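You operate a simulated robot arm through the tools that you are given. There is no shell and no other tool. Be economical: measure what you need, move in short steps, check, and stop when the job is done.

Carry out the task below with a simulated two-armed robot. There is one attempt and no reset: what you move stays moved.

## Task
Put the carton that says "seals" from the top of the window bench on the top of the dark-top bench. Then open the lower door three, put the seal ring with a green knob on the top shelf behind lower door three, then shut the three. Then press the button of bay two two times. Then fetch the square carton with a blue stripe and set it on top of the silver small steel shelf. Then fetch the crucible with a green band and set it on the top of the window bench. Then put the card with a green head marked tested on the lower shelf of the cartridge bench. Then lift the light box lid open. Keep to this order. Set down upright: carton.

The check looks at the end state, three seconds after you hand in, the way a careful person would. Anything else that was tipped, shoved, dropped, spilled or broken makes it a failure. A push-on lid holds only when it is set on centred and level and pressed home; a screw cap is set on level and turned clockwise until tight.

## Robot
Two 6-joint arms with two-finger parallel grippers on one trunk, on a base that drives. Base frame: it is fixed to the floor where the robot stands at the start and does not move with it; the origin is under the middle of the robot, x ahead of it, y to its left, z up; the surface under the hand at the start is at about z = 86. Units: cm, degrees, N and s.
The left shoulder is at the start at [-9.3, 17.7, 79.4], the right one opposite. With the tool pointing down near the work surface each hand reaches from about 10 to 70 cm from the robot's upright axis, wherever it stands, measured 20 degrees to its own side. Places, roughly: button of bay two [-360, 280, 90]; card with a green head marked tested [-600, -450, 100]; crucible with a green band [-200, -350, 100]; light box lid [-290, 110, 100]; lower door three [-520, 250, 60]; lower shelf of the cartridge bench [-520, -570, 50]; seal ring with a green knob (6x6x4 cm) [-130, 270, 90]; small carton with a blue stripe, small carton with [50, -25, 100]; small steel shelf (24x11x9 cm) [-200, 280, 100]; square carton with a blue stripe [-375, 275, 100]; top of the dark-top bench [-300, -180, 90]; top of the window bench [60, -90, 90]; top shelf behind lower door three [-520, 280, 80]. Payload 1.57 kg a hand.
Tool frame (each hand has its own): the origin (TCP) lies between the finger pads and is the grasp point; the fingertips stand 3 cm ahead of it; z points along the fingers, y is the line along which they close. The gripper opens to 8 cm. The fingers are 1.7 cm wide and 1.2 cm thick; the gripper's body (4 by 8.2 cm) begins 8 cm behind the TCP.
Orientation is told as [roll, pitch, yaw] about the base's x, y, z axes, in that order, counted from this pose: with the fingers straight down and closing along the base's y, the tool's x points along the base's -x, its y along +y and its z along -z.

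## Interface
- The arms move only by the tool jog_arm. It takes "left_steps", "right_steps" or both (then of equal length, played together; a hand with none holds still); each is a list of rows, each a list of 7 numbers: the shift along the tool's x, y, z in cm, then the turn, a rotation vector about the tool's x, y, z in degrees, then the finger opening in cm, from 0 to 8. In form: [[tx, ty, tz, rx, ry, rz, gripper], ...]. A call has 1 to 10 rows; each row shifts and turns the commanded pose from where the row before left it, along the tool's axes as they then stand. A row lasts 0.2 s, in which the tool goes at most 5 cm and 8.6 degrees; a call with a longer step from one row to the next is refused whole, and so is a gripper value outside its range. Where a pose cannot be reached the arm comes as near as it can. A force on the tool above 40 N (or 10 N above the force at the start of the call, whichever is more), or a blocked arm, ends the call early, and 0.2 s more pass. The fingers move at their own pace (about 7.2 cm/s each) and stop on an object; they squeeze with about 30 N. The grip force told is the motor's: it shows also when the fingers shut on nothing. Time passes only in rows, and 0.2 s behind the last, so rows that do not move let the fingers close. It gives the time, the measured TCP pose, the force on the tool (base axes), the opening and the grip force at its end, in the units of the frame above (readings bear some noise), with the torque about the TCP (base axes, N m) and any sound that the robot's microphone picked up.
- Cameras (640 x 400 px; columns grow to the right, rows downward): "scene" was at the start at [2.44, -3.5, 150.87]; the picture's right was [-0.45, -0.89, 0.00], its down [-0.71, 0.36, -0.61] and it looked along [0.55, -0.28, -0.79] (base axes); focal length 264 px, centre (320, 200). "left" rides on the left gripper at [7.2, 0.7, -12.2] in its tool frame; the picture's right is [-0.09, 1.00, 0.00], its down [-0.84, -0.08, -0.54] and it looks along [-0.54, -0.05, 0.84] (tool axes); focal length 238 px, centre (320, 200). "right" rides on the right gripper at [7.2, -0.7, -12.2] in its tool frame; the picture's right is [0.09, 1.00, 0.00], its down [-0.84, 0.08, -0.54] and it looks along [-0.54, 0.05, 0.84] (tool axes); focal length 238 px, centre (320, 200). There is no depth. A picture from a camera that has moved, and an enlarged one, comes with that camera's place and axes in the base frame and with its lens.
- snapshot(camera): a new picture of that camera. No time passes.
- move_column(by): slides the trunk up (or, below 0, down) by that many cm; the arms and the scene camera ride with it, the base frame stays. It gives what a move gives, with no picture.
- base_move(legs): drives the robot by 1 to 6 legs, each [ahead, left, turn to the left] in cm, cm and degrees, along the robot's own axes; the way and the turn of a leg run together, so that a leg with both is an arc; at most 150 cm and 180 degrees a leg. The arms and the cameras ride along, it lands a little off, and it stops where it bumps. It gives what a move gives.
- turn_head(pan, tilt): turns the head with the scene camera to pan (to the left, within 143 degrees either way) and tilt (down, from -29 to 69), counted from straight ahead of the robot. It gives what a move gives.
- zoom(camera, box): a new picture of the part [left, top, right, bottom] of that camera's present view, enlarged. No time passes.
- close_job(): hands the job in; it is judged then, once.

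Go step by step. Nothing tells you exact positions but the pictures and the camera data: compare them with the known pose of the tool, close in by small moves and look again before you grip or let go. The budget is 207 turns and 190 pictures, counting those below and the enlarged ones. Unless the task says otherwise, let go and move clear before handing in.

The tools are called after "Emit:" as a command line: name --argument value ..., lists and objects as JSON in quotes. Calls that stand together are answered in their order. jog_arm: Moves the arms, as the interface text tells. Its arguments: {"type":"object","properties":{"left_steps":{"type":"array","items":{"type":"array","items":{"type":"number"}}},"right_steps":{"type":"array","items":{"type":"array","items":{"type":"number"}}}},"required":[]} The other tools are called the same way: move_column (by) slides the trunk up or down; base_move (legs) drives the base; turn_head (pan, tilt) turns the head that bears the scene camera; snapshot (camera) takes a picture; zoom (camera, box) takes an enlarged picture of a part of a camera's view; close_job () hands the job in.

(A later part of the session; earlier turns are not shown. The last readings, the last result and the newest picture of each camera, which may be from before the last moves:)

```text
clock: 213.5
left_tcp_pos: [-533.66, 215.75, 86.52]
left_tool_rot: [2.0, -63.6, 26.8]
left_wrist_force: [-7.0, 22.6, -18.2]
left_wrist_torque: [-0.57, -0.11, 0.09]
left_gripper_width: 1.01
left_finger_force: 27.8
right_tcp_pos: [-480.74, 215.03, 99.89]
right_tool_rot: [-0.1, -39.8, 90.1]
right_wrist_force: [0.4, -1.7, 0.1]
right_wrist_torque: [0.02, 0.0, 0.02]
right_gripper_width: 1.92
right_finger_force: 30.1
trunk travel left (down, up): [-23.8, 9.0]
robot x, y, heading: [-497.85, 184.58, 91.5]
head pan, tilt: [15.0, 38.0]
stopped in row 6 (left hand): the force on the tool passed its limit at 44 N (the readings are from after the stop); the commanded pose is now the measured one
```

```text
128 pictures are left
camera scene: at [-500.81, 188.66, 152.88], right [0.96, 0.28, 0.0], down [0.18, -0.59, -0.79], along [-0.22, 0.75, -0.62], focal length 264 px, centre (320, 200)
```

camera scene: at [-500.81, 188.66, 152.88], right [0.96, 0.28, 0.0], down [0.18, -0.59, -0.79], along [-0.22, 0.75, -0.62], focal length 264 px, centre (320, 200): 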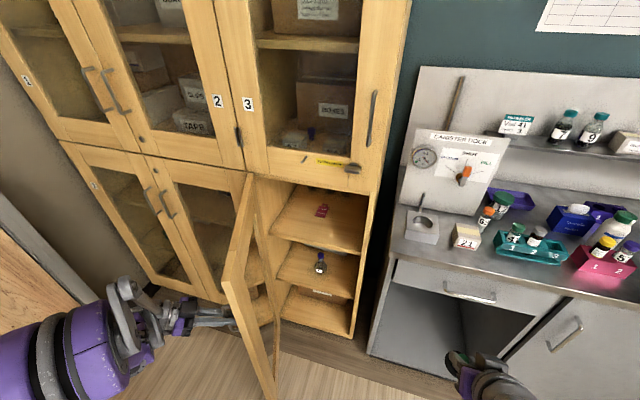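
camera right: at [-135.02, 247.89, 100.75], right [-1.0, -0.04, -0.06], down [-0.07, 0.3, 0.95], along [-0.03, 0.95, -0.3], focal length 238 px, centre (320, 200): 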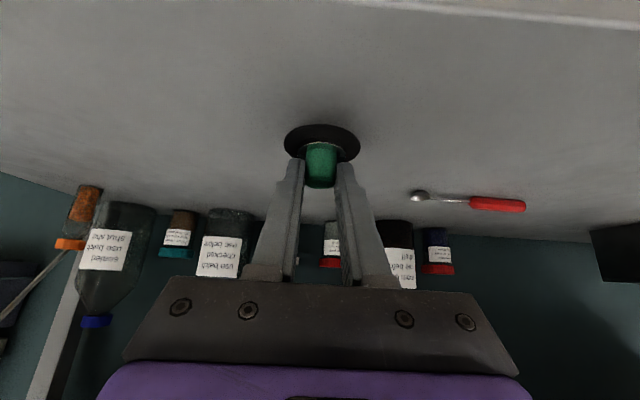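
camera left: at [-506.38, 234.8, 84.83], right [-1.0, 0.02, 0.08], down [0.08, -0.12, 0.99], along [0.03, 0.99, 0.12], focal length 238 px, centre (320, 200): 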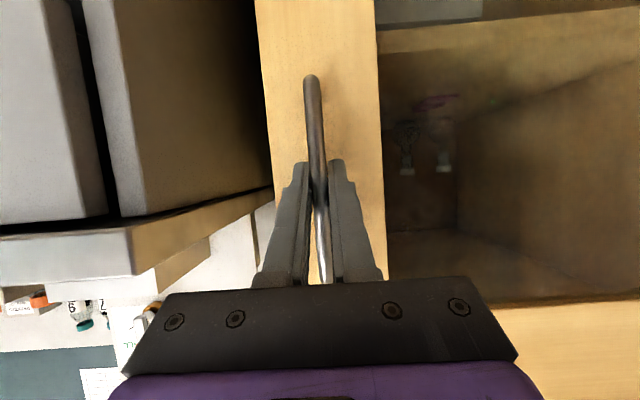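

The door is ~70° open, enough. I release the handle, back the left hand off, and look into the top shelf.

Emit:
jog_arm --left_steps '[[0, 0, 0, 0, 0, 0, 4], [0, 0, 0, 0, 0, 0, 4], [0, 0, -3, 0, 0, 0, 4], [0, 0, -4, 0, 0, 0, 4], [0, 0, 0, 0, 0, 0, 4]]'

Emit:
zoom --camera "scene" --box '[210, 150, 410, 350]'

```text
clock: 214.7
left_tcp_pos: [-538.96, 212.19, 89.94]
left_tool_rot: [2.2, -63.7, 26.3]
left_wrist_force: [0.1, 0.7, 0.0]
left_wrist_torque: [0.0, 0.0, 0.03]
left_gripper_width: 4.01
left_finger_force: 0.1
right_tcp_pos: [-480.5, 214.95, 99.84]
right_tool_rot: [-0.1, -40.0, 90.0]
right_wrist_force: [-0.2, -0.5, -0.3]
right_wrist_torque: [-0.01, 0.01, 0.0]
right_gripper_width: 1.91
right_finger_force: 30.6
trunk travel left (down, up): [-23.8, 9.0]
robot x, y, heading: [-497.8, 184.5, 91.5]
head pan, tilt: [15.0, 38.0]
```

```text
2.00 times, centred on (310, 250) of scene
camera zoom: at [-500.58, 188.43, 152.89], right [0.96, 0.28, 0.0], down [0.18, -0.59, -0.79], along [-0.22, 0.76, -0.62], focal length 528 px, centre (340, 100)
```

zoom: 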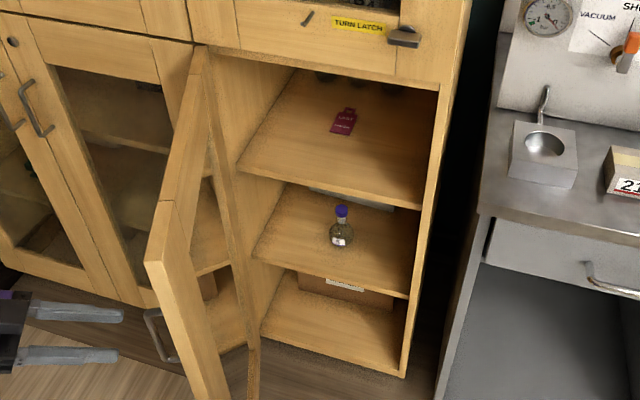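

The top shelf is at z≈79 (front edge y≈253, opening up to z≈105), with a red tag at [-524,271]. I'll set the ring near the right front, about [-511, 261]; first I withdraw the left hand and edge the base left and ahead.

Emit:
jog_arm --left_steps '[[0, 0, -4, 0, 0, 0, 4], [0, 0, -4, 0, 0, 0, 4], [0, 0, 0, 0, 0, 0, 4]]'

Emit:
base_move --legs '[[7, 8, -1.5]]'

Emit:
jog_arm --right_steps '[[0, 3.5, 0, 0, 0, 0, 1], [0, 3.5, 0, 0, 0, 0, 1], [0, 3.5, 0, 0, 0, 0, 1], [0, 3.5, 0, 0, 0, 0, 1], [0, 3.5, 0, 0, 0, 0, 1], [0, 3.5, 0, 0, 0, 0, 1], [0, 0, 0, 0, 0, 0, 1]]'

Emit:
snapshot --camera "scene"

Emit:
snapshot --camera "right"

```text
clock: 215.5
left_tcp_pos: [-542.75, 213.25, 92.49]
left_tool_rot: [2.9, -63.3, 26.4]
left_wrist_force: [-0.3, -0.3, 0.6]
left_wrist_torque: [0.02, -0.04, 0.02]
left_gripper_width: 4.0
left_finger_force: 0.1
left hand out of reach, approached as far as the arm can: row 1, 2
right_tcp_pos: [-480.41, 214.74, 99.98]
right_tool_rot: [0.0, -39.8, 90.0]
right_wrist_force: [0.3, 0.2, -1.6]
right_wrist_torque: [-0.01, 0.0, -0.03]
right_gripper_width: 1.87
right_finger_force: 29.8
trunk travel left (down, up): [-23.8, 9.0]
robot x, y, heading: [-497.81, 184.48, 91.6]
head pan, tilt: [15.0, 38.0]
```

```text
clock: 216.9
left_tcp_pos: [-549.91, 221.65, 92.45]
left_tool_rot: [2.7, -63.3, 24.8]
left_wrist_force: [-0.1, 0.5, 0.1]
left_wrist_torque: [0.0, 0.03, -0.02]
left_gripper_width: 4.0
left_finger_force: 0.1
right_tcp_pos: [-487.6, 221.25, 99.89]
right_tool_rot: [0.0, -40.0, 88.3]
right_wrist_force: [0.2, -0.1, -1.2]
right_wrist_torque: [-0.03, -0.03, -0.02]
right_gripper_width: 1.9
right_finger_force: 30.2
trunk travel left (down, up): [-23.8, 9.0]
robot x, y, heading: [-505.93, 191.07, 89.9]
head pan, tilt: [15.0, 38.0]
```

```text
clock: 218.5
left_tcp_pos: [-549.88, 221.51, 92.62]
left_tool_rot: [3.0, -63.3, 24.7]
left_wrist_force: [0.3, -0.3, -0.2]
left_wrist_torque: [-0.01, 0.04, 0.04]
left_gripper_width: 4.0
left_finger_force: 0.1
right_tcp_pos: [-508.78, 222.11, 100.02]
right_tool_rot: [0.0, -40.1, 88.4]
right_wrist_force: [-0.5, 0.3, -1.2]
right_wrist_torque: [-0.01, 0.0, 0.02]
right_gripper_width: 1.9
right_finger_force: 29.8
trunk travel left (down, up): [-23.8, 9.0]
robot x, y, heading: [-506.16, 191.4, 89.9]
head pan, tilt: [15.0, 38.0]
```

```text
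126 pictures are left
camera scene: at [-508.44, 195.33, 152.89], right [0.97, 0.26, 0.0], down [0.16, -0.59, -0.79], along [-0.2, 0.76, -0.62], focal length 264 px, centre (320, 200)
```

scene: 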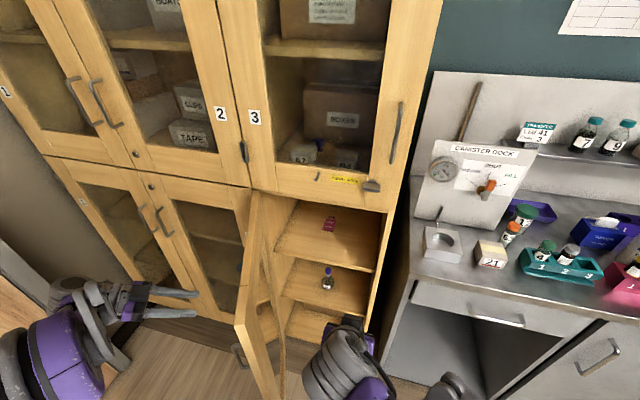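

```text
125 pictures are left
camera right: at [-508.58, 208.82, 104.77], right [-1.0, -0.04, -0.06], down [-0.07, 0.3, 0.95], along [-0.02, 0.95, -0.3], focal length 238 px, centre (320, 200)
```

right: 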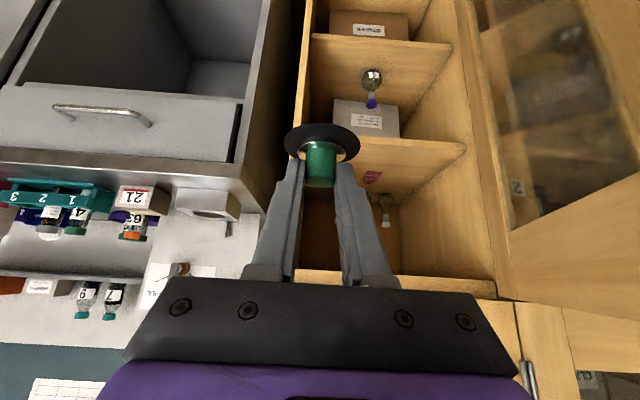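

I lower and bring the ring to just before the opening.

Emit:
jog_arm --right_steps '[[-1.77, 0.62, 4.1, 0, 0, 0, 1], [-1.77, 0.62, 4.1, 0, 0, 0, 1], [-1.77, 0.62, 4.1, 0, 0, 0, 1], [-1.77, 0.62, 4.1, 0, 0, 0, 1], [-1.77, 0.62, 4.1, 0, 0, 0, 1], [-1.77, 0.62, 4.1, 0, 0, 0, 1], [0, 0, 0, 0, 0, 0, 1]]'

Emit:
snapshot --camera "right"

Emit:
snapshot --camera "scene"

```text
clock: 220.1
left_tcp_pos: [-549.9, 221.42, 92.62]
left_tool_rot: [2.9, -63.3, 24.6]
left_wrist_force: [0.4, -0.3, -0.1]
left_wrist_torque: [-0.02, -0.02, 0.02]
left_gripper_width: 4.0
left_finger_force: 0.1
right_tcp_pos: [-511.8, 245.96, 87.89]
right_tool_rot: [0.0, -40.1, 88.3]
right_wrist_force: [0.0, 0.5, -0.3]
right_wrist_torque: [0.0, 0.0, -0.02]
right_gripper_width: 1.92
right_finger_force: 29.9
trunk travel left (down, up): [-23.8, 9.0]
robot x, y, heading: [-505.6, 191.17, 89.8]
head pan, tilt: [15.0, 38.0]
```

```text
124 pictures are left
camera right: at [-511.55, 232.62, 92.71], right [-1.0, -0.04, -0.06], down [-0.07, 0.3, 0.95], along [-0.02, 0.95, -0.3], focal length 238 px, centre (320, 200)
```

right: 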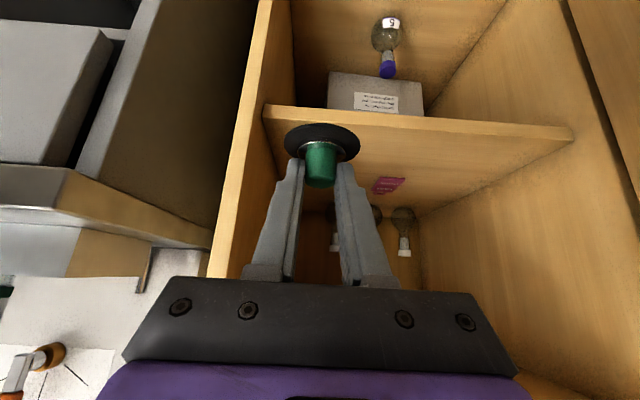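

```text
123 pictures are left
camera scene: at [-508.47, 195.28, 152.9], right [0.97, 0.26, 0.0], down [0.16, -0.59, -0.79], along [-0.2, 0.76, -0.62], focal length 264 px, centre (320, 200)
```

scene: 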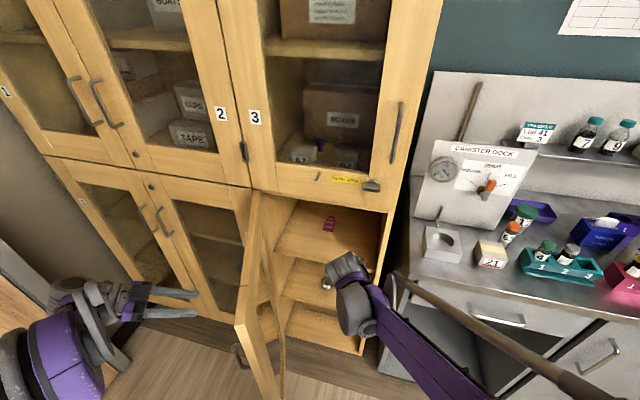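

Clearance is fine; shelf surface is about z 77.5. I move in, shifting 2 cm left.

Emit:
jog_arm --right_steps '[[-2.05, 0.6, 3.0, 0, 0, 0, 1], [-2.05, 0.6, 3.0, 0, 0, 0, 1], [-2.05, 0.6, 3.0, 0, 0, 0, 1], [-2.05, 0.4, 3.0, 0, 0, 0, 1], [0, 0, 0, 0, 0, 0, 1]]'

Emit:
snapshot --camera "right"

```text
clock: 221.3
left_tcp_pos: [-549.87, 221.51, 92.54]
left_tool_rot: [2.9, -63.2, 24.7]
left_wrist_force: [-0.2, -1.0, 1.0]
left_wrist_torque: [0.01, 0.0, -0.01]
left_gripper_width: 4.02
left_finger_force: 0.1
right_tcp_pos: [-513.65, 260.05, 83.83]
right_tool_rot: [0.1, -39.9, 88.4]
right_wrist_force: [-0.2, -0.5, -1.1]
right_wrist_torque: [0.04, 0.01, 0.02]
right_gripper_width: 1.91
right_finger_force: 29.6
trunk travel left (down, up): [-23.8, 9.0]
robot x, y, heading: [-505.89, 190.78, 90.0]
head pan, tilt: [15.0, 38.0]
```

```text
122 pictures are left
camera right: at [-513.55, 246.75, 88.53], right [-1.0, -0.04, -0.06], down [-0.07, 0.3, 0.95], along [-0.02, 0.95, -0.3], focal length 238 px, centre (320, 200)
```

right: 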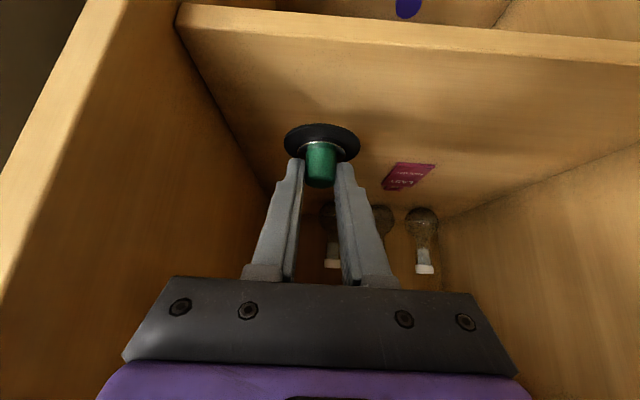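

Good position. I lower in 0.4 cm steps until contact.

Emit:
jog_arm --right_steps '[[0.26, 0, 0.31, 0, 0, 0, 1], [0.26, 0, 0.31, 0, 0, 0, 1], [0.26, 0, 0.31, 0, 0, 0, 1], [0, 0, 0, 0, 0, 0, 1]]'

```text
clock: 222.3
left_tcp_pos: [-550.09, 221.47, 92.67]
left_tool_rot: [2.9, -63.3, 24.8]
left_wrist_force: [0.4, 0.3, -0.4]
left_wrist_torque: [-0.02, 0.01, -0.01]
left_gripper_width: 4.01
left_finger_force: 0.2
right_tcp_pos: [-513.52, 260.0, 82.66]
right_tool_rot: [0.1, -39.8, 88.4]
right_wrist_force: [0.2, 0.6, -0.6]
right_wrist_torque: [0.02, -0.02, 0.04]
right_gripper_width: 1.91
right_finger_force: 30.0
trunk travel left (down, up): [-23.8, 9.0]
robot x, y, heading: [-506.15, 190.74, 89.8]
head pan, tilt: [15.0, 38.0]
```

Emit:
jog_arm --right_steps '[[0.2, 0, 0.23, 0, 0, 0, 1], [0.2, 0, 0.23, 0, 0, 0, 1], [0.2, 0, 0.23, 0, 0, 0, 1], [0, 0, 0, 0, 0, 0, 1]]'

Emit:
snapshot --camera "right"

```text
clock: 223.3
left_tcp_pos: [-549.85, 221.59, 92.54]
left_tool_rot: [3.0, -63.3, 24.8]
left_wrist_force: [-0.4, 0.1, -0.2]
left_wrist_torque: [-0.02, -0.01, -0.01]
left_gripper_width: 4.01
left_finger_force: 0.0
right_tcp_pos: [-513.41, 260.04, 81.85]
right_tool_rot: [0.0, -40.0, 88.5]
right_wrist_force: [0.9, -0.5, -1.9]
right_wrist_torque: [0.0, -0.02, 0.02]
right_gripper_width: 1.88
right_finger_force: 30.1
trunk travel left (down, up): [-23.8, 9.0]
robot x, y, heading: [-506.27, 190.85, 90.1]
head pan, tilt: [15.0, 38.0]
```

```text
121 pictures are left
camera right: at [-513.26, 246.65, 86.58], right [-1.0, -0.04, -0.06], down [-0.07, 0.3, 0.95], along [-0.02, 0.95, -0.3], focal length 238 px, centre (320, 200)
```

right: 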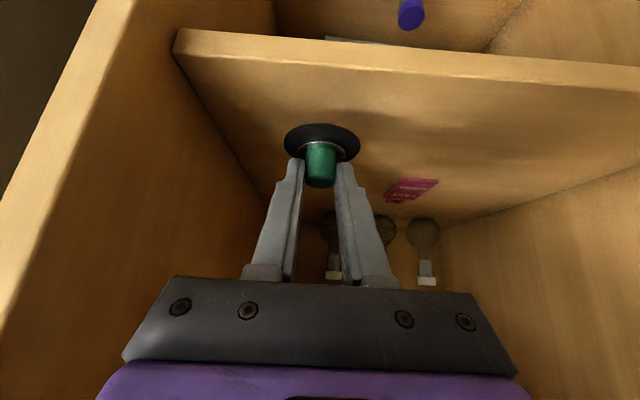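

Not touching yet (a shadow gap remains). I continue down.

Emit:
jog_arm --right_steps '[[0.2, 0, 0.23, 0, 0, 0, 1], [0.2, 0, 0.23, 0, 0, 0, 1], [0.2, 0, 0.23, 0, 0, 0, 1], [0, 0, 0, 0, 0, 0, 1]]'

Emit:
snapshot --camera "right"

```text
clock: 224.3
left_tcp_pos: [-549.99, 221.6, 92.55]
left_tool_rot: [3.0, -63.3, 24.8]
left_wrist_force: [0.3, -0.3, -0.4]
left_wrist_torque: [0.0, 0.0, 0.02]
left_gripper_width: 3.98
left_finger_force: 0.0
right_tcp_pos: [-513.41, 259.92, 80.87]
right_tool_rot: [0.0, -39.9, 88.5]
right_wrist_force: [0.5, 0.8, -0.3]
right_wrist_torque: [0.01, 0.0, 0.0]
right_gripper_width: 1.91
right_finger_force: 29.9
trunk travel left (down, up): [-23.8, 9.0]
robot x, y, heading: [-506.07, 191.11, 89.9]
head pan, tilt: [15.0, 38.0]
```

```text
120 pictures are left
camera right: at [-513.3, 246.61, 85.61], right [-1.0, -0.04, -0.06], down [-0.07, 0.3, 0.95], along [-0.02, 0.95, -0.3], focal length 238 px, centre (320, 200)
```

right: 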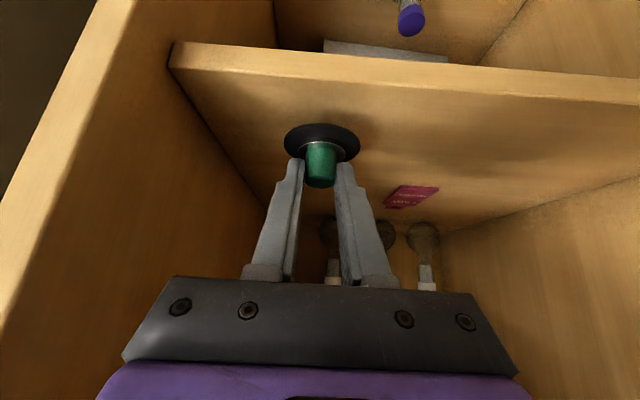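

Emit:
jog_arm --right_steps '[[0.2, 0, 0.23, 0, 0, 0, 1], [0.2, 0, 0.23, 0, 0, 0, 1], [0.2, 0, 0.23, 0, 0, 0, 1], [0.2, 0, 0.23, 0, 0, 0, 1], [0, 0, 0, 0, 0, 0, 1]]'

Emit:
snapshot --camera "right"

```text
clock: 225.5
left_tcp_pos: [-549.95, 221.6, 92.52]
left_tool_rot: [2.9, -63.3, 24.8]
left_wrist_force: [-0.3, -0.3, 0.6]
left_wrist_torque: [0.01, 0.01, -0.01]
left_gripper_width: 4.01
left_finger_force: 0.2
right_tcp_pos: [-513.54, 259.87, 79.79]
right_tool_rot: [0.0, -40.0, 88.4]
right_wrist_force: [-0.5, 0.5, -1.1]
right_wrist_torque: [-0.02, -0.01, 0.02]
right_gripper_width: 1.92
right_finger_force: 29.4
trunk travel left (down, up): [-23.8, 9.0]
robot x, y, heading: [-505.96, 191.1, 90.0]
head pan, tilt: [15.0, 38.0]
```

```text
119 pictures are left
camera right: at [-513.34, 246.55, 84.52], right [-1.0, -0.04, -0.06], down [-0.07, 0.3, 0.95], along [-0.02, 0.95, -0.3], focal length 238 px, centre (320, 200)
```

right: 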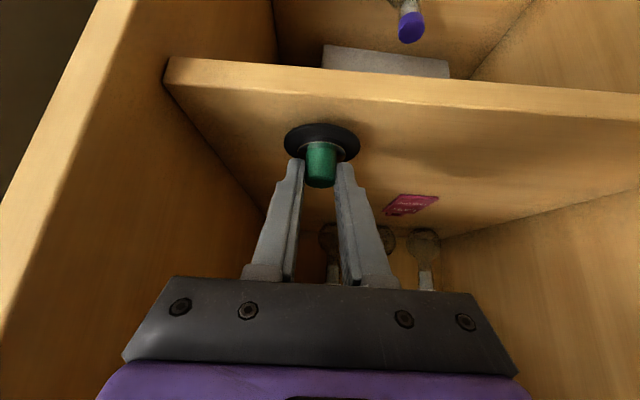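

Emit:
jog_arm --right_steps '[[0.2, 0, 0.23, 0, 0, 0, 1], [0.2, 0, 0.23, 0, 0, 0, 1], [0.2, 0, 0.23, 0, 0, 0, 1], [0.2, 0, 0.23, 0, 0, 0, 1], [0, 0, 0, 0, 0, 0, 1]]'

Emit:
snapshot --camera "right"

```text
clock: 226.7
left_tcp_pos: [-549.86, 221.46, 92.59]
left_tool_rot: [3.2, -63.4, 24.6]
left_wrist_force: [-0.2, 0.3, 0.1]
left_wrist_torque: [-0.01, 0.0, -0.04]
left_gripper_width: 3.98
left_finger_force: 0.0
right_tcp_pos: [-513.63, 259.92, 79.01]
right_tool_rot: [0.0, -40.5, 88.5]
right_wrist_force: [1.4, -3.9, 20.1]
right_wrist_torque: [-0.04, -0.04, -0.01]
right_gripper_width: 1.92
right_finger_force: 30.2
trunk travel left (down, up): [-23.8, 9.0]
robot x, y, heading: [-506.18, 191.04, 89.8]
head pan, tilt: [15.0, 38.0]
stopped in row 5 (right hand): the force on the tool passed its limit at 41 N (the readings are from after the stop); the commanded pose is now the measured one
```

```text
118 pictures are left
camera right: at [-513.31, 246.54, 83.58], right [-1.0, -0.04, -0.06], down [-0.07, 0.29, 0.96], along [-0.03, 0.96, -0.29], focal length 238 px, centre (320, 200)
```

right: 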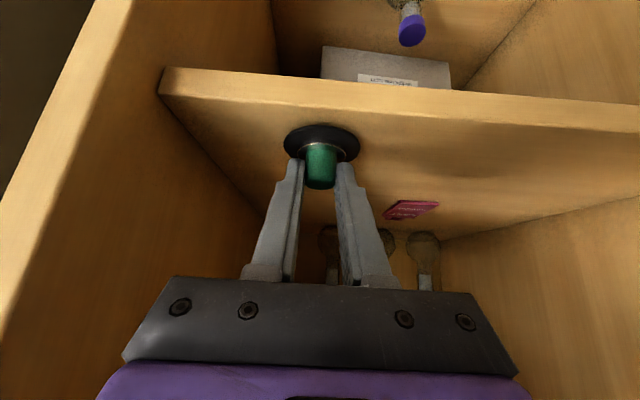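

Contact made: the ring rests on the shelf. I open and withdraw up and back.

Emit:
jog_arm --right_steps '[[0, 0, 0, 0, 0, 0, 4], [0, 0, 0, 0, 0, 0, 4], [0, 0, -3, 0, 0, 0, 4], [0, 0, -3, 0, 0, 0, 4], [1, 0, -4, 0, 0, 0, 4], [3.4, 0, -3, 0, 0, 0, 4], [3.4, 0, -3, 0, 0, 0, 4], [3.4, 0, -3, 0, 0, 0, 4], [3.4, -1.5, -3, 0, 0, 0, 4], [0, 0, 0, 0, 0, 0, 4]]'

Emit:
snapshot --camera "right"

Emit:
snapshot --camera "scene"

```text
clock: 228.9
left_tcp_pos: [-549.92, 221.6, 92.47]
left_tool_rot: [2.8, -63.3, 24.8]
left_wrist_force: [-0.4, 0.4, 0.1]
left_wrist_torque: [0.03, -0.02, 0.0]
left_gripper_width: 4.0
left_finger_force: 0.2
right_tcp_pos: [-512.57, 234.67, 86.16]
right_tool_rot: [0.0, -40.2, 88.5]
right_wrist_force: [0.4, 0.8, 0.0]
right_wrist_torque: [0.0, 0.0, 0.02]
right_gripper_width: 4.01
right_finger_force: 0.0
trunk travel left (down, up): [-23.8, 9.0]
robot x, y, heading: [-506.25, 191.48, 89.8]
head pan, tilt: [15.0, 38.0]
```

```text
117 pictures are left
camera right: at [-512.38, 221.38, 90.75], right [-1.0, -0.04, -0.06], down [-0.07, 0.29, 0.95], along [-0.02, 0.96, -0.29], focal length 238 px, centre (320, 200)
```

right: 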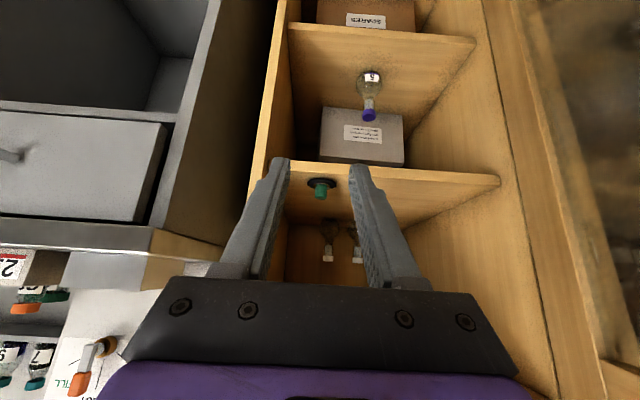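

```text
116 pictures are left
camera scene: at [-508.55, 195.47, 152.89], right [0.97, 0.26, 0.0], down [0.16, -0.6, -0.79], along [-0.2, 0.76, -0.62], focal length 264 px, centre (320, 200)
```

scene: 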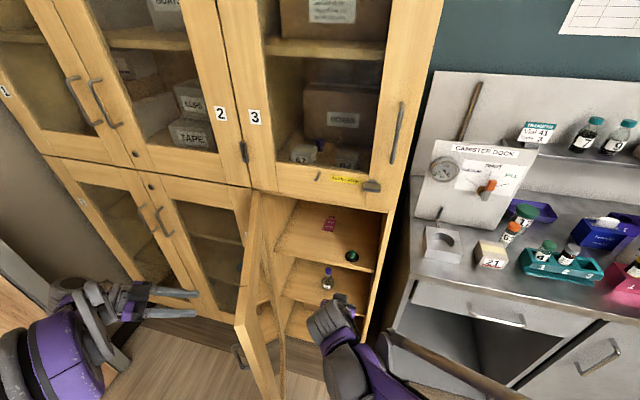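

The ring stands on the top shelf of cabinet three. Now I move the right hand clear and bring the closed left fingers to the outer face of the door.

Emit:
jog_arm --right_steps '[[1.5, -4, -1.3, 0, 0, 0, 4], [1.5, -4, -1.3, 0, 0, 0, 4], [1.5, -4, -1.3, 0, 0, 0, 4], [1.5, -4, -1.3, 0, 0, 0, 4], [1.5, -4, -1.3, 0, 0, 0, 4], [1.5, -4, -1.3, 0, 0, 0, 4], [0, 0, 0, 0, 0, 0, 4]]' --left_steps '[[-1.7, -3.65, 0.56, 0, 0, 0, 0], [-1.7, -3.65, 0.56, 0, 0, 0, 0], [-1.7, -3.65, 0.56, 0, 0, 0, 0], [0, 0, 0, 0, 0, 0, 0], [0, 0, 0, 0, 0, 0, 0], [0, 0, 0, 0, 0, 0, 0], [0, 0, 0, 0, 0, 0, 0]]'

Emit:
snapshot --camera "scene"

Emit:
snapshot --camera "left"

```text
clock: 230.5
left_tcp_pos: [-539.98, 215.91, 95.59]
left_tool_rot: [2.9, -63.2, 24.8]
left_wrist_force: [-0.6, 0.6, 0.6]
left_wrist_torque: [0.0, -0.01, 0.01]
left_gripper_width: 0.0
left_finger_force: 21.5
left hand out of reach, approached as far as the arm can: row 1, 2, 3
right_tcp_pos: [-489.31, 221.93, 86.36]
right_tool_rot: [0.0, -40.2, 88.5]
right_wrist_force: [-0.4, -0.1, 0.3]
right_wrist_torque: [-0.04, 0.02, 0.0]
right_gripper_width: 4.01
right_finger_force: 0.0
trunk travel left (down, up): [-23.8, 9.0]
robot x, y, heading: [-506.04, 190.89, 89.9]
head pan, tilt: [15.0, 38.0]
```

```text
115 pictures are left
camera scene: at [-508.51, 195.45, 152.89], right [0.97, 0.26, 0.0], down [0.16, -0.6, -0.79], along [-0.2, 0.76, -0.62], focal length 264 px, centre (320, 200)
```

scene: 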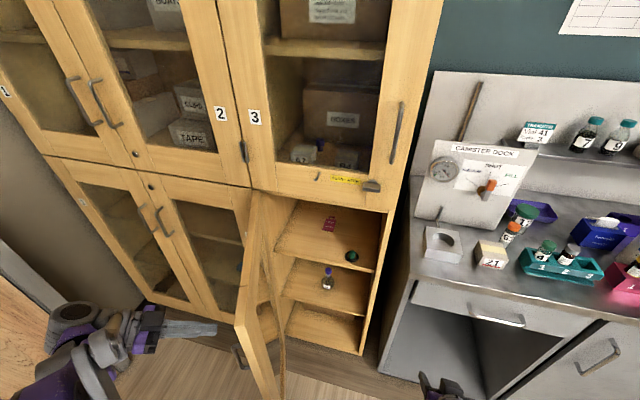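

```text
114 pictures are left
camera left: at [-552.81, 210.03, 94.62], right [-0.42, 0.9, 0.11], down [-0.05, -0.14, 0.99], along [0.91, 0.41, 0.1], focal length 238 px, centre (320, 200)
```

left: 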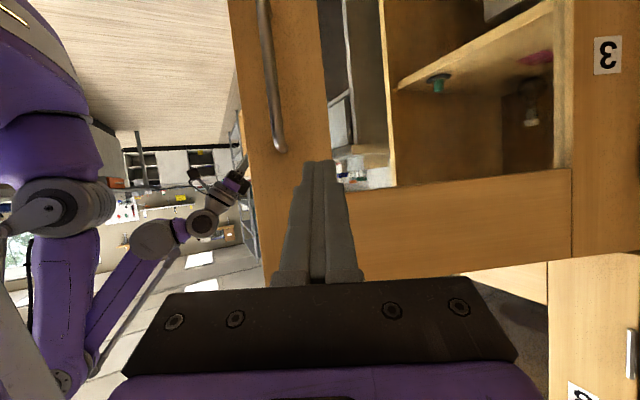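

The fingertips are just before the door's stile above the handle. I push along the closing arc.

Emit:
jog_arm --left_steps '[[-1.0, 0, 2.0, 0, 0, 0, 0], [-1.48, -0.27, 2.95, -4.47, 0, -2.25, 0], [-1.48, -0.27, 2.95, -4.47, 0, -2.25, 0], [-1.48, -0.27, 2.95, -4.47, 0, -2.25, 0], [-1.48, -0.27, 2.95, -4.47, 0, -2.25, 0], [0, 0, 0, 0, 0, 0, 0]]'

Emit:
snapshot --camera "scene"

```text
clock: 231.9
left_tcp_pos: [-526.68, 223.22, 95.8]
left_tool_rot: [2.7, -63.8, 45.1]
left_wrist_force: [0.0, -0.5, -0.1]
left_wrist_torque: [-0.01, 0.02, 0.01]
left_gripper_width: 0.01
left_finger_force: 21.0
right_tcp_pos: [-489.26, 221.92, 86.33]
right_tool_rot: [0.0, -40.2, 88.5]
right_wrist_force: [-0.9, -0.1, -0.1]
right_wrist_torque: [-0.02, 0.03, -0.01]
right_gripper_width: 4.02
right_finger_force: 0.0
trunk travel left (down, up): [-23.8, 9.0]
robot x, y, heading: [-505.84, 190.62, 89.7]
head pan, tilt: [15.0, 38.0]
```

```text
113 pictures are left
camera scene: at [-508.55, 195.41, 152.89], right [0.97, 0.26, 0.0], down [0.16, -0.6, -0.79], along [-0.2, 0.76, -0.62], focal length 264 px, centre (320, 200)
```

scene: 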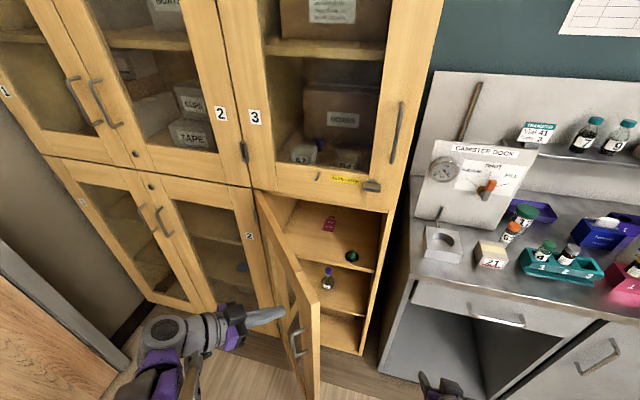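

The door is closing; I keep on.

Emit:
jog_arm --left_steps '[[-1.48, -0.27, 2.95, -4.47, 0, -2.25, 0], [-1.48, -0.27, 2.95, -4.47, 0, -2.25, 0], [-1.48, -0.27, 2.95, -4.47, 0, -2.25, 0], [-1.48, -0.27, 2.95, -4.47, 0, -2.25, 0], [-1.48, -0.27, 2.95, -4.47, 0, -2.25, 0], [-1.48, -0.27, 2.95, -4.47, 0, -2.25, 0], [-1.48, -0.27, 2.95, -4.47, 0, -2.25, 0], [0, 0, 0, 0, 0, 0, 0]]'

Emit:
snapshot --camera "scene"

```text
clock: 233.7
left_tcp_pos: [-514.91, 242.46, 95.84]
left_tool_rot: [1.6, -64.6, 81.0]
left_wrist_force: [-0.1, -0.4, 0.1]
left_wrist_torque: [-0.02, 0.02, 0.03]
left_gripper_width: 0.0
left_finger_force: 21.8
right_tcp_pos: [-489.25, 221.92, 86.27]
right_tool_rot: [0.0, -40.1, 88.5]
right_wrist_force: [0.4, -0.2, -0.4]
right_wrist_torque: [-0.01, -0.04, -0.01]
right_gripper_width: 3.98
right_finger_force: 0.1
trunk travel left (down, up): [-23.8, 9.0]
robot x, y, heading: [-506.15, 191.34, 89.9]
head pan, tilt: [15.0, 38.0]
```

```text
112 pictures are left
camera scene: at [-508.53, 195.3, 152.89], right [0.97, 0.26, 0.0], down [0.16, -0.59, -0.79], along [-0.2, 0.76, -0.62], focal length 264 px, centre (320, 200)
```

scene: 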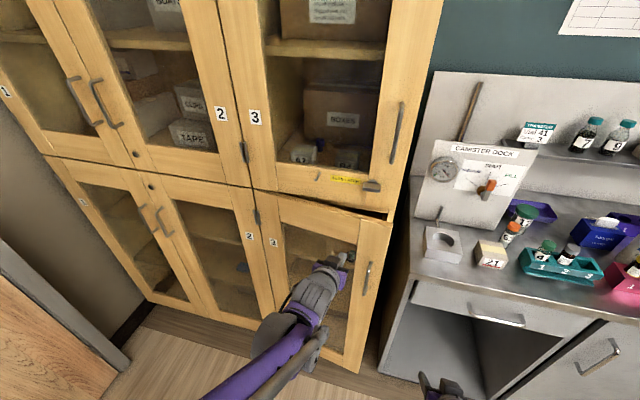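

Nearly closed; I push straight on until it seats.

Emit:
jog_arm --left_steps '[[-1.07, 0, 2.26, 0, 0, 0, 0], [-1.07, 0, 2.26, 0, 0, 0, 0], [-0.8, 0, 1.7, 0, 0, 0, 0], [-0.4, 0, 0.9, 0, 0, 0, 0], [0, 0, 0, 0, 0, 0, 0]]'

Emit:
zoom --camera "scene" --box '[220, 150, 420, 380]'

```text
clock: 234.9
left_tcp_pos: [-513.65, 250.13, 96.1]
left_tool_rot: [1.6, -64.3, 81.1]
left_wrist_force: [0.7, -5.8, -2.3]
left_wrist_torque: [-0.11, 0.01, 0.02]
left_gripper_width: 0.0
left_finger_force: 20.7
right_tcp_pos: [-489.15, 221.9, 86.2]
right_tool_rot: [0.1, -40.2, 88.5]
right_wrist_force: [-0.5, 0.5, 0.5]
right_wrist_torque: [0.01, 0.03, 0.01]
right_gripper_width: 4.0
right_finger_force: 0.0
trunk travel left (down, up): [-23.8, 9.0]
robot x, y, heading: [-505.7, 191.21, 90.2]
head pan, tilt: [15.0, 38.0]
```

```text
1.74 times, centred on (320, 265) of scene
camera zoom: at [-508.5, 195.31, 152.89], right [0.97, 0.26, 0.0], down [0.16, -0.59, -0.79], along [-0.2, 0.76, -0.62], focal length 460 px, centre (320, 87)
```

zoom: 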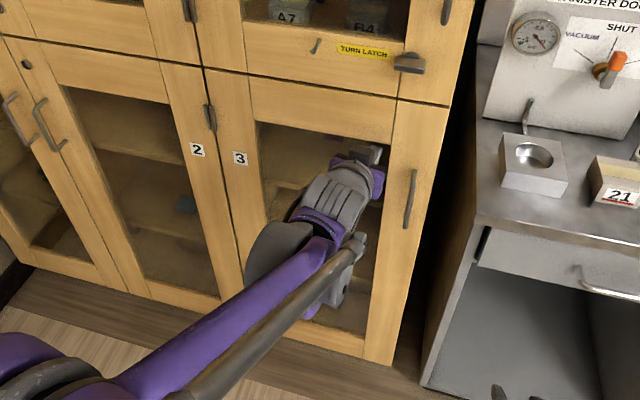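

It touches; I press a bit more to be sure, then back away.

Emit:
jog_arm --left_steps '[[-0.3, 0, 0.6, 0, 0, 0, 0], [-0.2, 0, 0.4, 0, 0, 0, 0], [0, 0, 0, 0, 0, 0, 0]]'

Emit:
jog_arm --left_steps '[[2.1, 0, -4.4, 0, 0, 0, 0], [2.1, 0, -4.4, 0, 0, 0, 0], [2.1, 0, -4.4, 0, 0, 0, 0], [2.1, 0, -4.4, 0, 0, 0, 0], [0, 0, 0, 0, 0, 0, 0]]'

Emit:
zoom --camera "scene" --box '[220, 150, 420, 380]'

```text
clock: 235.3
left_tcp_pos: [-513.63, 250.33, 96.06]
left_tool_rot: [1.5, -64.2, 81.1]
left_wrist_force: [-3.1, -22.4, 10.8]
left_wrist_torque: [0.21, 0.07, 0.26]
left_gripper_width: 0.03
left_finger_force: 21.0
right_tcp_pos: [-489.27, 221.61, 86.37]
right_tool_rot: [-0.1, -40.4, 88.4]
right_wrist_force: [0.5, 0.6, 0.1]
right_wrist_torque: [-0.05, 0.0, -0.01]
right_gripper_width: 3.97
right_finger_force: 0.1
trunk travel left (down, up): [-23.8, 9.0]
robot x, y, heading: [-506.19, 191.08, 90.2]
head pan, tilt: [15.0, 38.0]
stopped in row 2 (left hand): the force on the tool passed its limit at 45 N (the readings are from after the stop); the commanded pose is now the measured one
```

```text
clock: 236.5
left_tcp_pos: [-516.0, 231.5, 96.13]
left_tool_rot: [1.5, -64.0, 81.1]
left_wrist_force: [0.1, 0.3, 0.0]
left_wrist_torque: [0.0, 0.0, -0.04]
left_gripper_width: 0.0
left_finger_force: 21.1
right_tcp_pos: [-489.29, 221.87, 86.26]
right_tool_rot: [-0.1, -40.2, 88.5]
right_wrist_force: [-0.5, 0.4, 0.1]
right_wrist_torque: [-0.01, 0.02, 0.01]
right_gripper_width: 4.02
right_finger_force: 0.1
trunk travel left (down, up): [-23.8, 9.0]
robot x, y, heading: [-505.61, 191.09, 89.9]
head pan, tilt: [15.0, 38.0]
```

```text
1.74 times, centred on (320, 265) of scene
camera zoom: at [-508.49, 195.46, 152.89], right [0.97, 0.26, 0.0], down [0.16, -0.6, -0.79], along [-0.2, 0.76, -0.62], focal length 460 px, centre (320, 87)
```

zoom: 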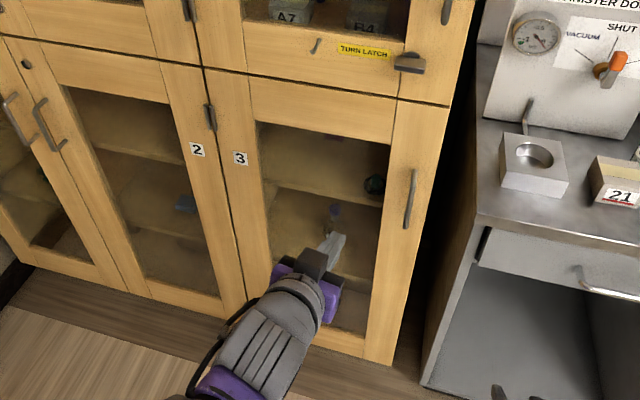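

Door three is shut with the ring behind the glass. Next I drive right to bay two.

Emit:
base_move --legs '[[-12, 0, 0], [0, -140, 0]]'

Emit:
turn_head --pan 0 --tilt 30

Emit:
snapshot --camera "scene"

```text
clock: 250.2
left_tcp_pos: [-371.79, 219.35, 96.12]
left_tool_rot: [1.5, -64.0, 81.5]
left_wrist_force: [-0.9, 0.5, -0.8]
left_wrist_torque: [-0.03, -0.05, -0.01]
left_gripper_width: 0.0
left_finger_force: 20.9
right_tcp_pos: [-345.02, 209.85, 86.17]
right_tool_rot: [0.0, -40.2, 88.8]
right_wrist_force: [-0.8, 0.8, -0.4]
right_wrist_torque: [0.01, 0.01, 0.01]
right_gripper_width: 4.02
right_finger_force: 0.0
trunk travel left (down, up): [-23.8, 9.0]
robot x, y, heading: [-361.83, 179.09, 90.3]
head pan, tilt: [15.0, 38.0]
```

```text
clock: 251.0
left_tcp_pos: [-371.85, 219.27, 96.24]
left_tool_rot: [1.5, -64.0, 81.6]
left_wrist_force: [0.3, 0.4, -0.2]
left_wrist_torque: [-0.01, -0.02, -0.02]
left_gripper_width: 0.0
left_finger_force: 21.2
right_tcp_pos: [-344.88, 209.88, 86.2]
right_tool_rot: [0.0, -40.1, 88.7]
right_wrist_force: [-0.6, 0.1, 0.2]
right_wrist_torque: [-0.02, -0.01, -0.01]
right_gripper_width: 4.0
right_finger_force: 0.0
trunk travel left (down, up): [-23.8, 9.0]
robot x, y, heading: [-361.52, 179.22, 90.1]
head pan, tilt: [0.0, 30.0]
```

```text
109 pictures are left
camera scene: at [-361.85, 184.01, 154.13], right [1.0, 0.0, 0.0], down [0.0, -0.5, -0.87], along [0.0, 0.87, -0.5], focal length 264 px, centre (320, 200)
```

scene: 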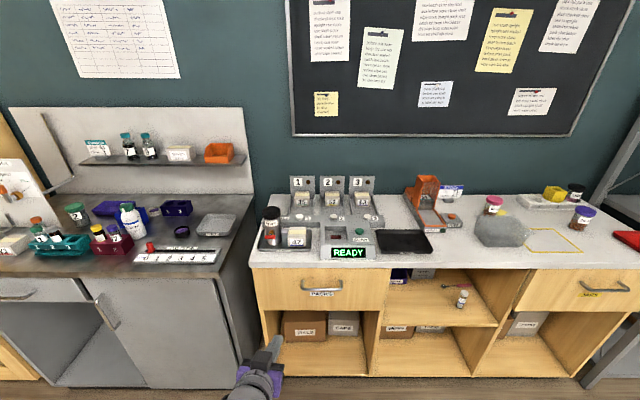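

Emit:
zoom --camera "scene" --box '[250, 165, 410, 275]'

Emit:
zoom --camera "scene" --box '[390, 165, 610, 275]'

```text
3.64 times, centred on (330, 220) of scene
camera zoom: at [-361.85, 184.01, 154.13], right [1.0, 0.0, 0.0], down [0.0, -0.5, -0.87], along [0.0, 0.87, -0.5], focal length 961 px, centre (284, 127)
```

zoom: 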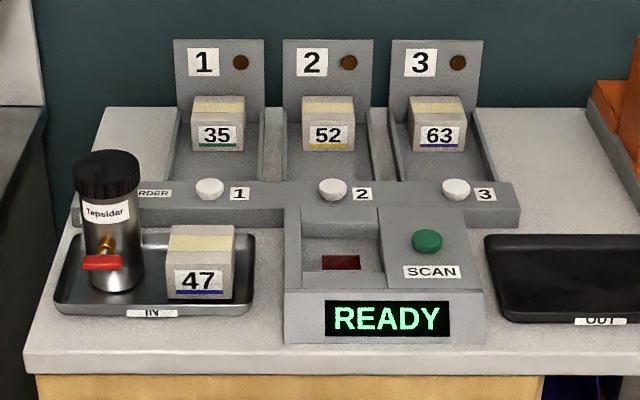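

```text
2.91 times, centred on (500, 220) of scene
camera zoom: at [-361.85, 184.01, 154.13], right [1.0, 0.0, 0.0], down [0.0, -0.5, -0.87], along [0.0, 0.87, -0.5], focal length 768 px, centre (-204, 142)
```

zoom: 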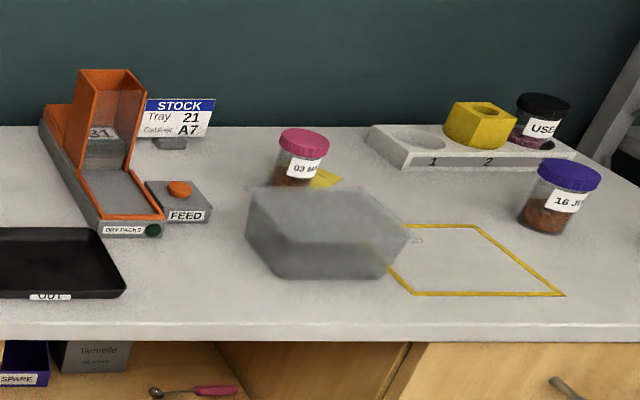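

Bay two's white button is at about [-356, 281, 90]; the IN-tray carton "47" with a blue stripe fits the square-carton hint. I first bring both hands up to upright, folded poses.

Emit:
jog_arm --right_steps '[[-2.8, 0, -3.3, 0, 0, 0, 0], [-2.8, 0, -3.3, 0, 0, 0, 0], [-2.8, 0, -3.3, 0, 0, 0, 0], [-2.8, 0, -3.3, 0, 0, 0, 0], [-2.8, 0, -3.3, 0, 0, 0, 0], [-2.8, 0, -3.3, 0, 0, 0, 0], [0, 0, 0, 0, 8, 0, 0], [0, 0, 0, 0, 8, 0, 0], [0, 0, 0, 0, 8, 0, 0], [0, 0, 0, 0, 8, 0, 0]]' --left_steps '[[-2.36, 1.6, -3.4, 0, 0, 0, 0], [-2.36, 1.6, -3.4, 0, 0, 0, 0], [-2.36, 1.6, -3.4, 0, 0, 0, 0], [-2.36, 1.6, -3.4, 0, 0, 0, 0], [-2.36, 1.6, -3.4, 0, 0, 0, 0], [0, 0, 0, 0, 8, 0, 0], [0, 0, 0, 0, 8, 0, 0], [0, 0, 0, 0, 8, 0, 0], [0, 0, 0, 0, 8, 0, 0], [0, 0, 0, 0, 8, 0, 0]]'

Emit:
jog_arm --right_steps '[[0, 0, 0, 0, 8, 0, 0], [0, 0, 0, 0, 0, 0, 0], [0, 0, 0, 0, 0, 0, 0], [0, 0, 0, 0, 0, 0, 0]]' --left_steps '[[0, 0, 0, 0, 8, 0, 0], [0, 0, 0, 0, 8, 0, 0], [0, 0, 0, 0, 8, -8, 0], [0, 0, 0, 0, 0, 0, 0]]'

Emit:
base_move --legs '[[37, 10, 0]]'

Emit:
snapshot --camera "scene"

```text
clock: 253.2
left_tcp_pos: [-381.04, 210.33, 114.26]
left_tool_rot: [0.7, -23.8, 82.5]
left_wrist_force: [-0.6, 0.2, -0.2]
left_wrist_torque: [-0.01, 0.04, 0.04]
left_gripper_width: 0.0
left_finger_force: 21.5
right_tcp_pos: [-345.02, 210.07, 112.3]
right_tool_rot: [0.0, -8.0, 88.9]
right_wrist_force: [1.3, 0.0, 0.2]
right_wrist_torque: [-0.01, -0.03, -0.03]
right_gripper_width: 0.0
right_finger_force: 21.1
trunk travel left (down, up): [-23.8, 9.0]
robot x, y, heading: [-361.59, 179.02, 90.0]
head pan, tilt: [0.0, 30.0]
```

```text
refused: row 3 steps farther than a row can; nothing moved
```

```text
clock: 255.6
left_tcp_pos: [-390.25, 247.39, 114.23]
left_tool_rot: [0.7, -24.1, 81.4]
left_wrist_force: [0.5, 0.8, 0.8]
left_wrist_torque: [-0.05, 0.02, 0.05]
left_gripper_width: 0.0
left_finger_force: 21.5
right_tcp_pos: [-354.23, 246.51, 112.37]
right_tool_rot: [0.0, -8.2, 87.7]
right_wrist_force: [-0.7, 0.9, 0.8]
right_wrist_torque: [-0.01, 0.02, -0.02]
right_gripper_width: 0.01
right_finger_force: 21.2
trunk travel left (down, up): [-23.8, 9.0]
robot x, y, heading: [-371.84, 215.79, 89.0]
head pan, tilt: [0.0, 30.0]
```

```text
106 pictures are left
camera scene: at [-371.67, 220.9, 154.13], right [1.0, -0.02, 0.0], down [-0.01, -0.5, -0.87], along [0.01, 0.87, -0.5], focal length 264 px, centre (320, 200)
```

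scene: 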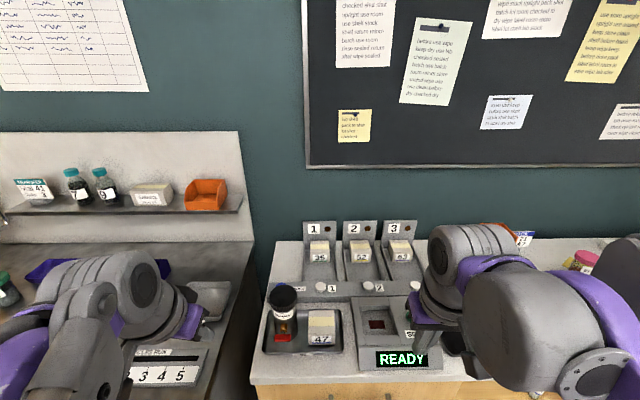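

I straighten both hands and move the right one over toward the button for a hand-camera check (triangulated button ≈ [-357, 274, 94.5]).

Emit:
jog_arm --right_steps '[[0, 0, 0, 0, 8, 0, 0], [-4, 0.5, 0, 0, 0, 0, 0], [-4, 0.5, 0, 0, 0, 0, 0], [-4, 0.5, 0, 0, 0, 0, 0], [0, 0, 0, 0, 0, 0, 0]]' --left_steps '[[0, 0, 0, 0, 8, 0, 0], [0, 0, 0, 0, 8, 0, 0], [0, 0, 0, 0, 8, 0, 0], [2, 0, 0, 0, 0, 0, 0], [2, 0, 0, 0, 0, 0, 0]]'

Emit:
snapshot --camera "right"

```text
clock: 256.8
left_tcp_pos: [-390.67, 243.31, 114.16]
left_tool_rot: [0.7, -0.1, 81.8]
left_wrist_force: [0.0, 0.1, -0.3]
left_wrist_torque: [0.02, -0.01, 0.03]
left_gripper_width: 0.0
left_finger_force: 21.7
right_tcp_pos: [-355.35, 258.69, 112.21]
right_tool_rot: [-0.1, -0.2, 87.6]
right_wrist_force: [0.6, 0.2, -0.3]
right_wrist_torque: [-0.02, 0.01, 0.0]
right_gripper_width: 0.0
right_finger_force: 20.9
trunk travel left (down, up): [-23.8, 9.0]
robot x, y, heading: [-371.46, 216.0, 89.3]
head pan, tilt: [0.0, 30.0]
```

```text
105 pictures are left
camera right: at [-355.01, 251.33, 124.33], right [-1.0, -0.05, 0.0], down [-0.04, 0.84, 0.55], along [-0.03, 0.54, -0.84], focal length 238 px, centre (320, 200)
```

right: 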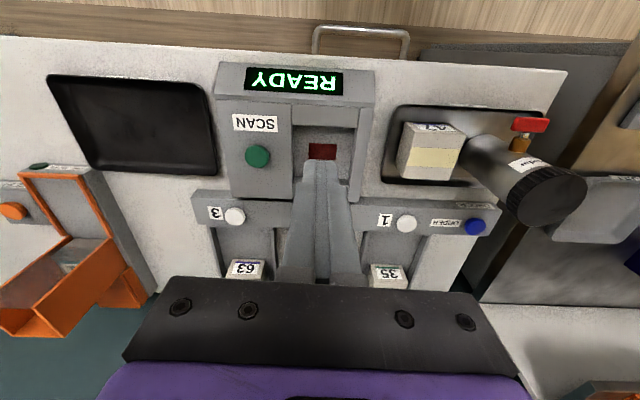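

Button 2 sits midway between 1 and 3, ≈[-356.4, 274]. I move over it at safe height and look.

Emit:
jog_arm --right_steps '[[-3.81, 0.42, 2, 0, 0, 0, 0], [-3.81, 0.42, 2, 0, 0, 0, 0], [-3.81, 0.42, 2, 0, 0, 0, 0], [-3.81, 0.42, 2, 0, 0, 0, 0], [0, 0, 2, 0, 0, 0, 0], [0, 0, 0, 0, 0, 0, 0]]'

Emit:
snapshot --camera "right"

Emit:
turn_head --pan -12 --tilt 45

Emit:
zoom --camera "scene" --box '[200, 130, 440, 290]'

```text
clock: 258.2
left_tcp_pos: [-390.82, 243.4, 114.19]
left_tool_rot: [0.7, 0.1, 81.7]
left_wrist_force: [-0.3, 0.4, 0.0]
left_wrist_torque: [0.01, -0.03, -0.02]
left_gripper_width: 0.0
left_finger_force: 21.2
right_tcp_pos: [-356.84, 274.02, 102.17]
right_tool_rot: [-0.1, -0.3, 87.7]
right_wrist_force: [0.1, -0.2, -0.9]
right_wrist_torque: [-0.05, -0.04, -0.04]
right_gripper_width: 0.0
right_finger_force: 21.7
trunk travel left (down, up): [-23.8, 9.0]
robot x, y, heading: [-371.34, 216.03, 89.1]
head pan, tilt: [0.0, 30.0]
```

```text
104 pictures are left
camera right: at [-356.52, 266.73, 114.37], right [-1.0, -0.05, 0.0], down [-0.04, 0.84, 0.54], along [-0.03, 0.54, -0.84], focal length 238 px, centre (320, 200)
```

right: 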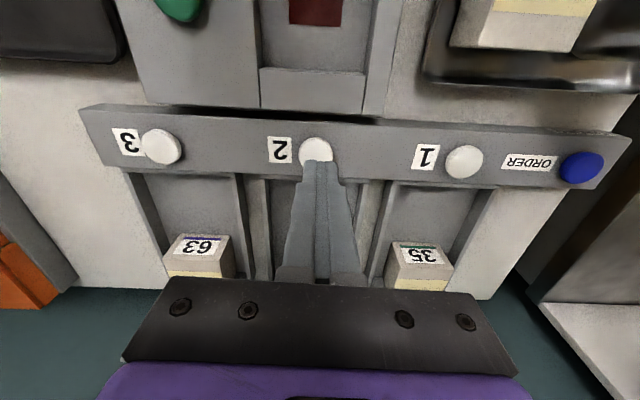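

```text
clock: 259.0
left_tcp_pos: [-390.8, 243.41, 114.26]
left_tool_rot: [0.8, 0.0, 81.7]
left_wrist_force: [0.5, -0.4, 0.0]
left_wrist_torque: [-0.03, -0.01, -0.03]
left_gripper_width: 0.01
left_finger_force: 21.4
right_tcp_pos: [-356.74, 273.81, 102.27]
right_tool_rot: [0.0, -0.2, 87.7]
right_wrist_force: [-0.4, -0.2, 0.4]
right_wrist_torque: [0.0, 0.01, 0.0]
right_gripper_width: 0.0
right_finger_force: 21.0
trunk travel left (down, up): [-23.8, 9.0]
robot x, y, heading: [-371.45, 216.08, 88.9]
head pan, tilt: [-12.0, 45.0]
```

```text
2.50 times, centred on (320, 210) of scene
camera zoom: at [-369.99, 219.75, 151.87], right [0.97, -0.22, 0.0], down [-0.16, -0.69, -0.71], along [0.16, 0.69, -0.71], focal length 660 px, centre (320, 175)
```

zoom: 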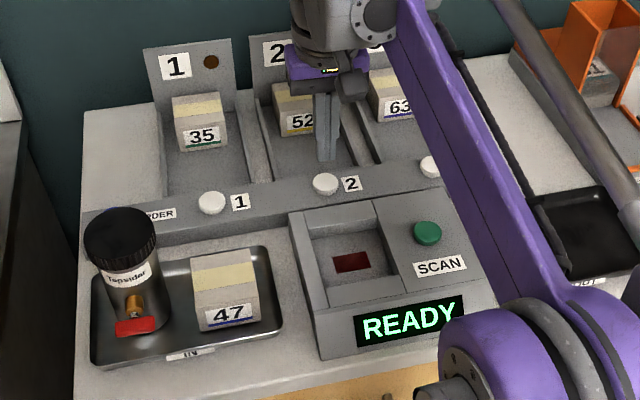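

Button 2's top is at ≈[-356.6, 274.5, 94]. I descend and press it slowly.

Emit:
jog_arm --right_steps '[[-0.6, 0, 2.1, 0, 0, 0, 0], [0, 0, 2.0, 0, 0, 0, 0], [0, 0, 0.4, 0, 0, 0, 0], [0, 0, 0.4, 0, 0, 0, 0], [0, 0, 0.3, 0, 0, 0, 0], [0, 0, 0, 0, 0, 0, 0]]'

Emit:
zoom --camera "scene" --box '[200, 130, 440, 290]'

```text
clock: 260.4
left_tcp_pos: [-390.8, 243.5, 114.16]
left_tool_rot: [0.8, 0.0, 81.7]
left_wrist_force: [-0.1, 0.1, -0.1]
left_wrist_torque: [0.0, 0.0, -0.02]
left_gripper_width: 0.0
left_finger_force: 21.7
right_tcp_pos: [-356.36, 274.52, 97.25]
right_tool_rot: [-0.1, -0.3, 87.8]
right_wrist_force: [0.9, -0.3, 0.4]
right_wrist_torque: [-0.01, 0.02, 0.0]
right_gripper_width: 0.01
right_finger_force: 21.3
trunk travel left (down, up): [-23.8, 9.0]
robot x, y, heading: [-371.54, 216.07, 88.9]
head pan, tilt: [-12.0, 45.0]
```

```text
2.50 times, centred on (320, 210) of scene
camera zoom: at [-369.99, 219.75, 151.87], right [0.97, -0.22, 0.0], down [-0.16, -0.69, -0.71], along [0.16, 0.69, -0.71], focal length 660 px, centre (320, 175)
```

zoom: 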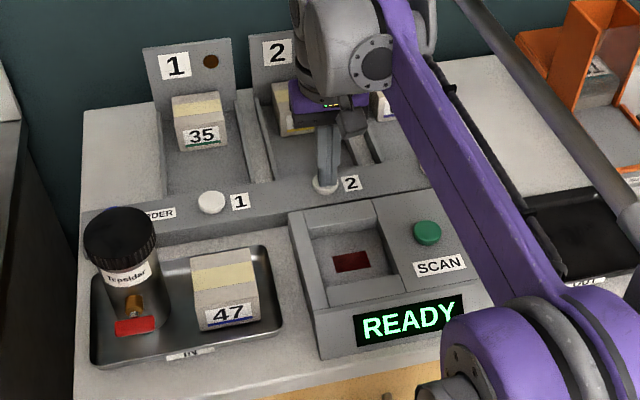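

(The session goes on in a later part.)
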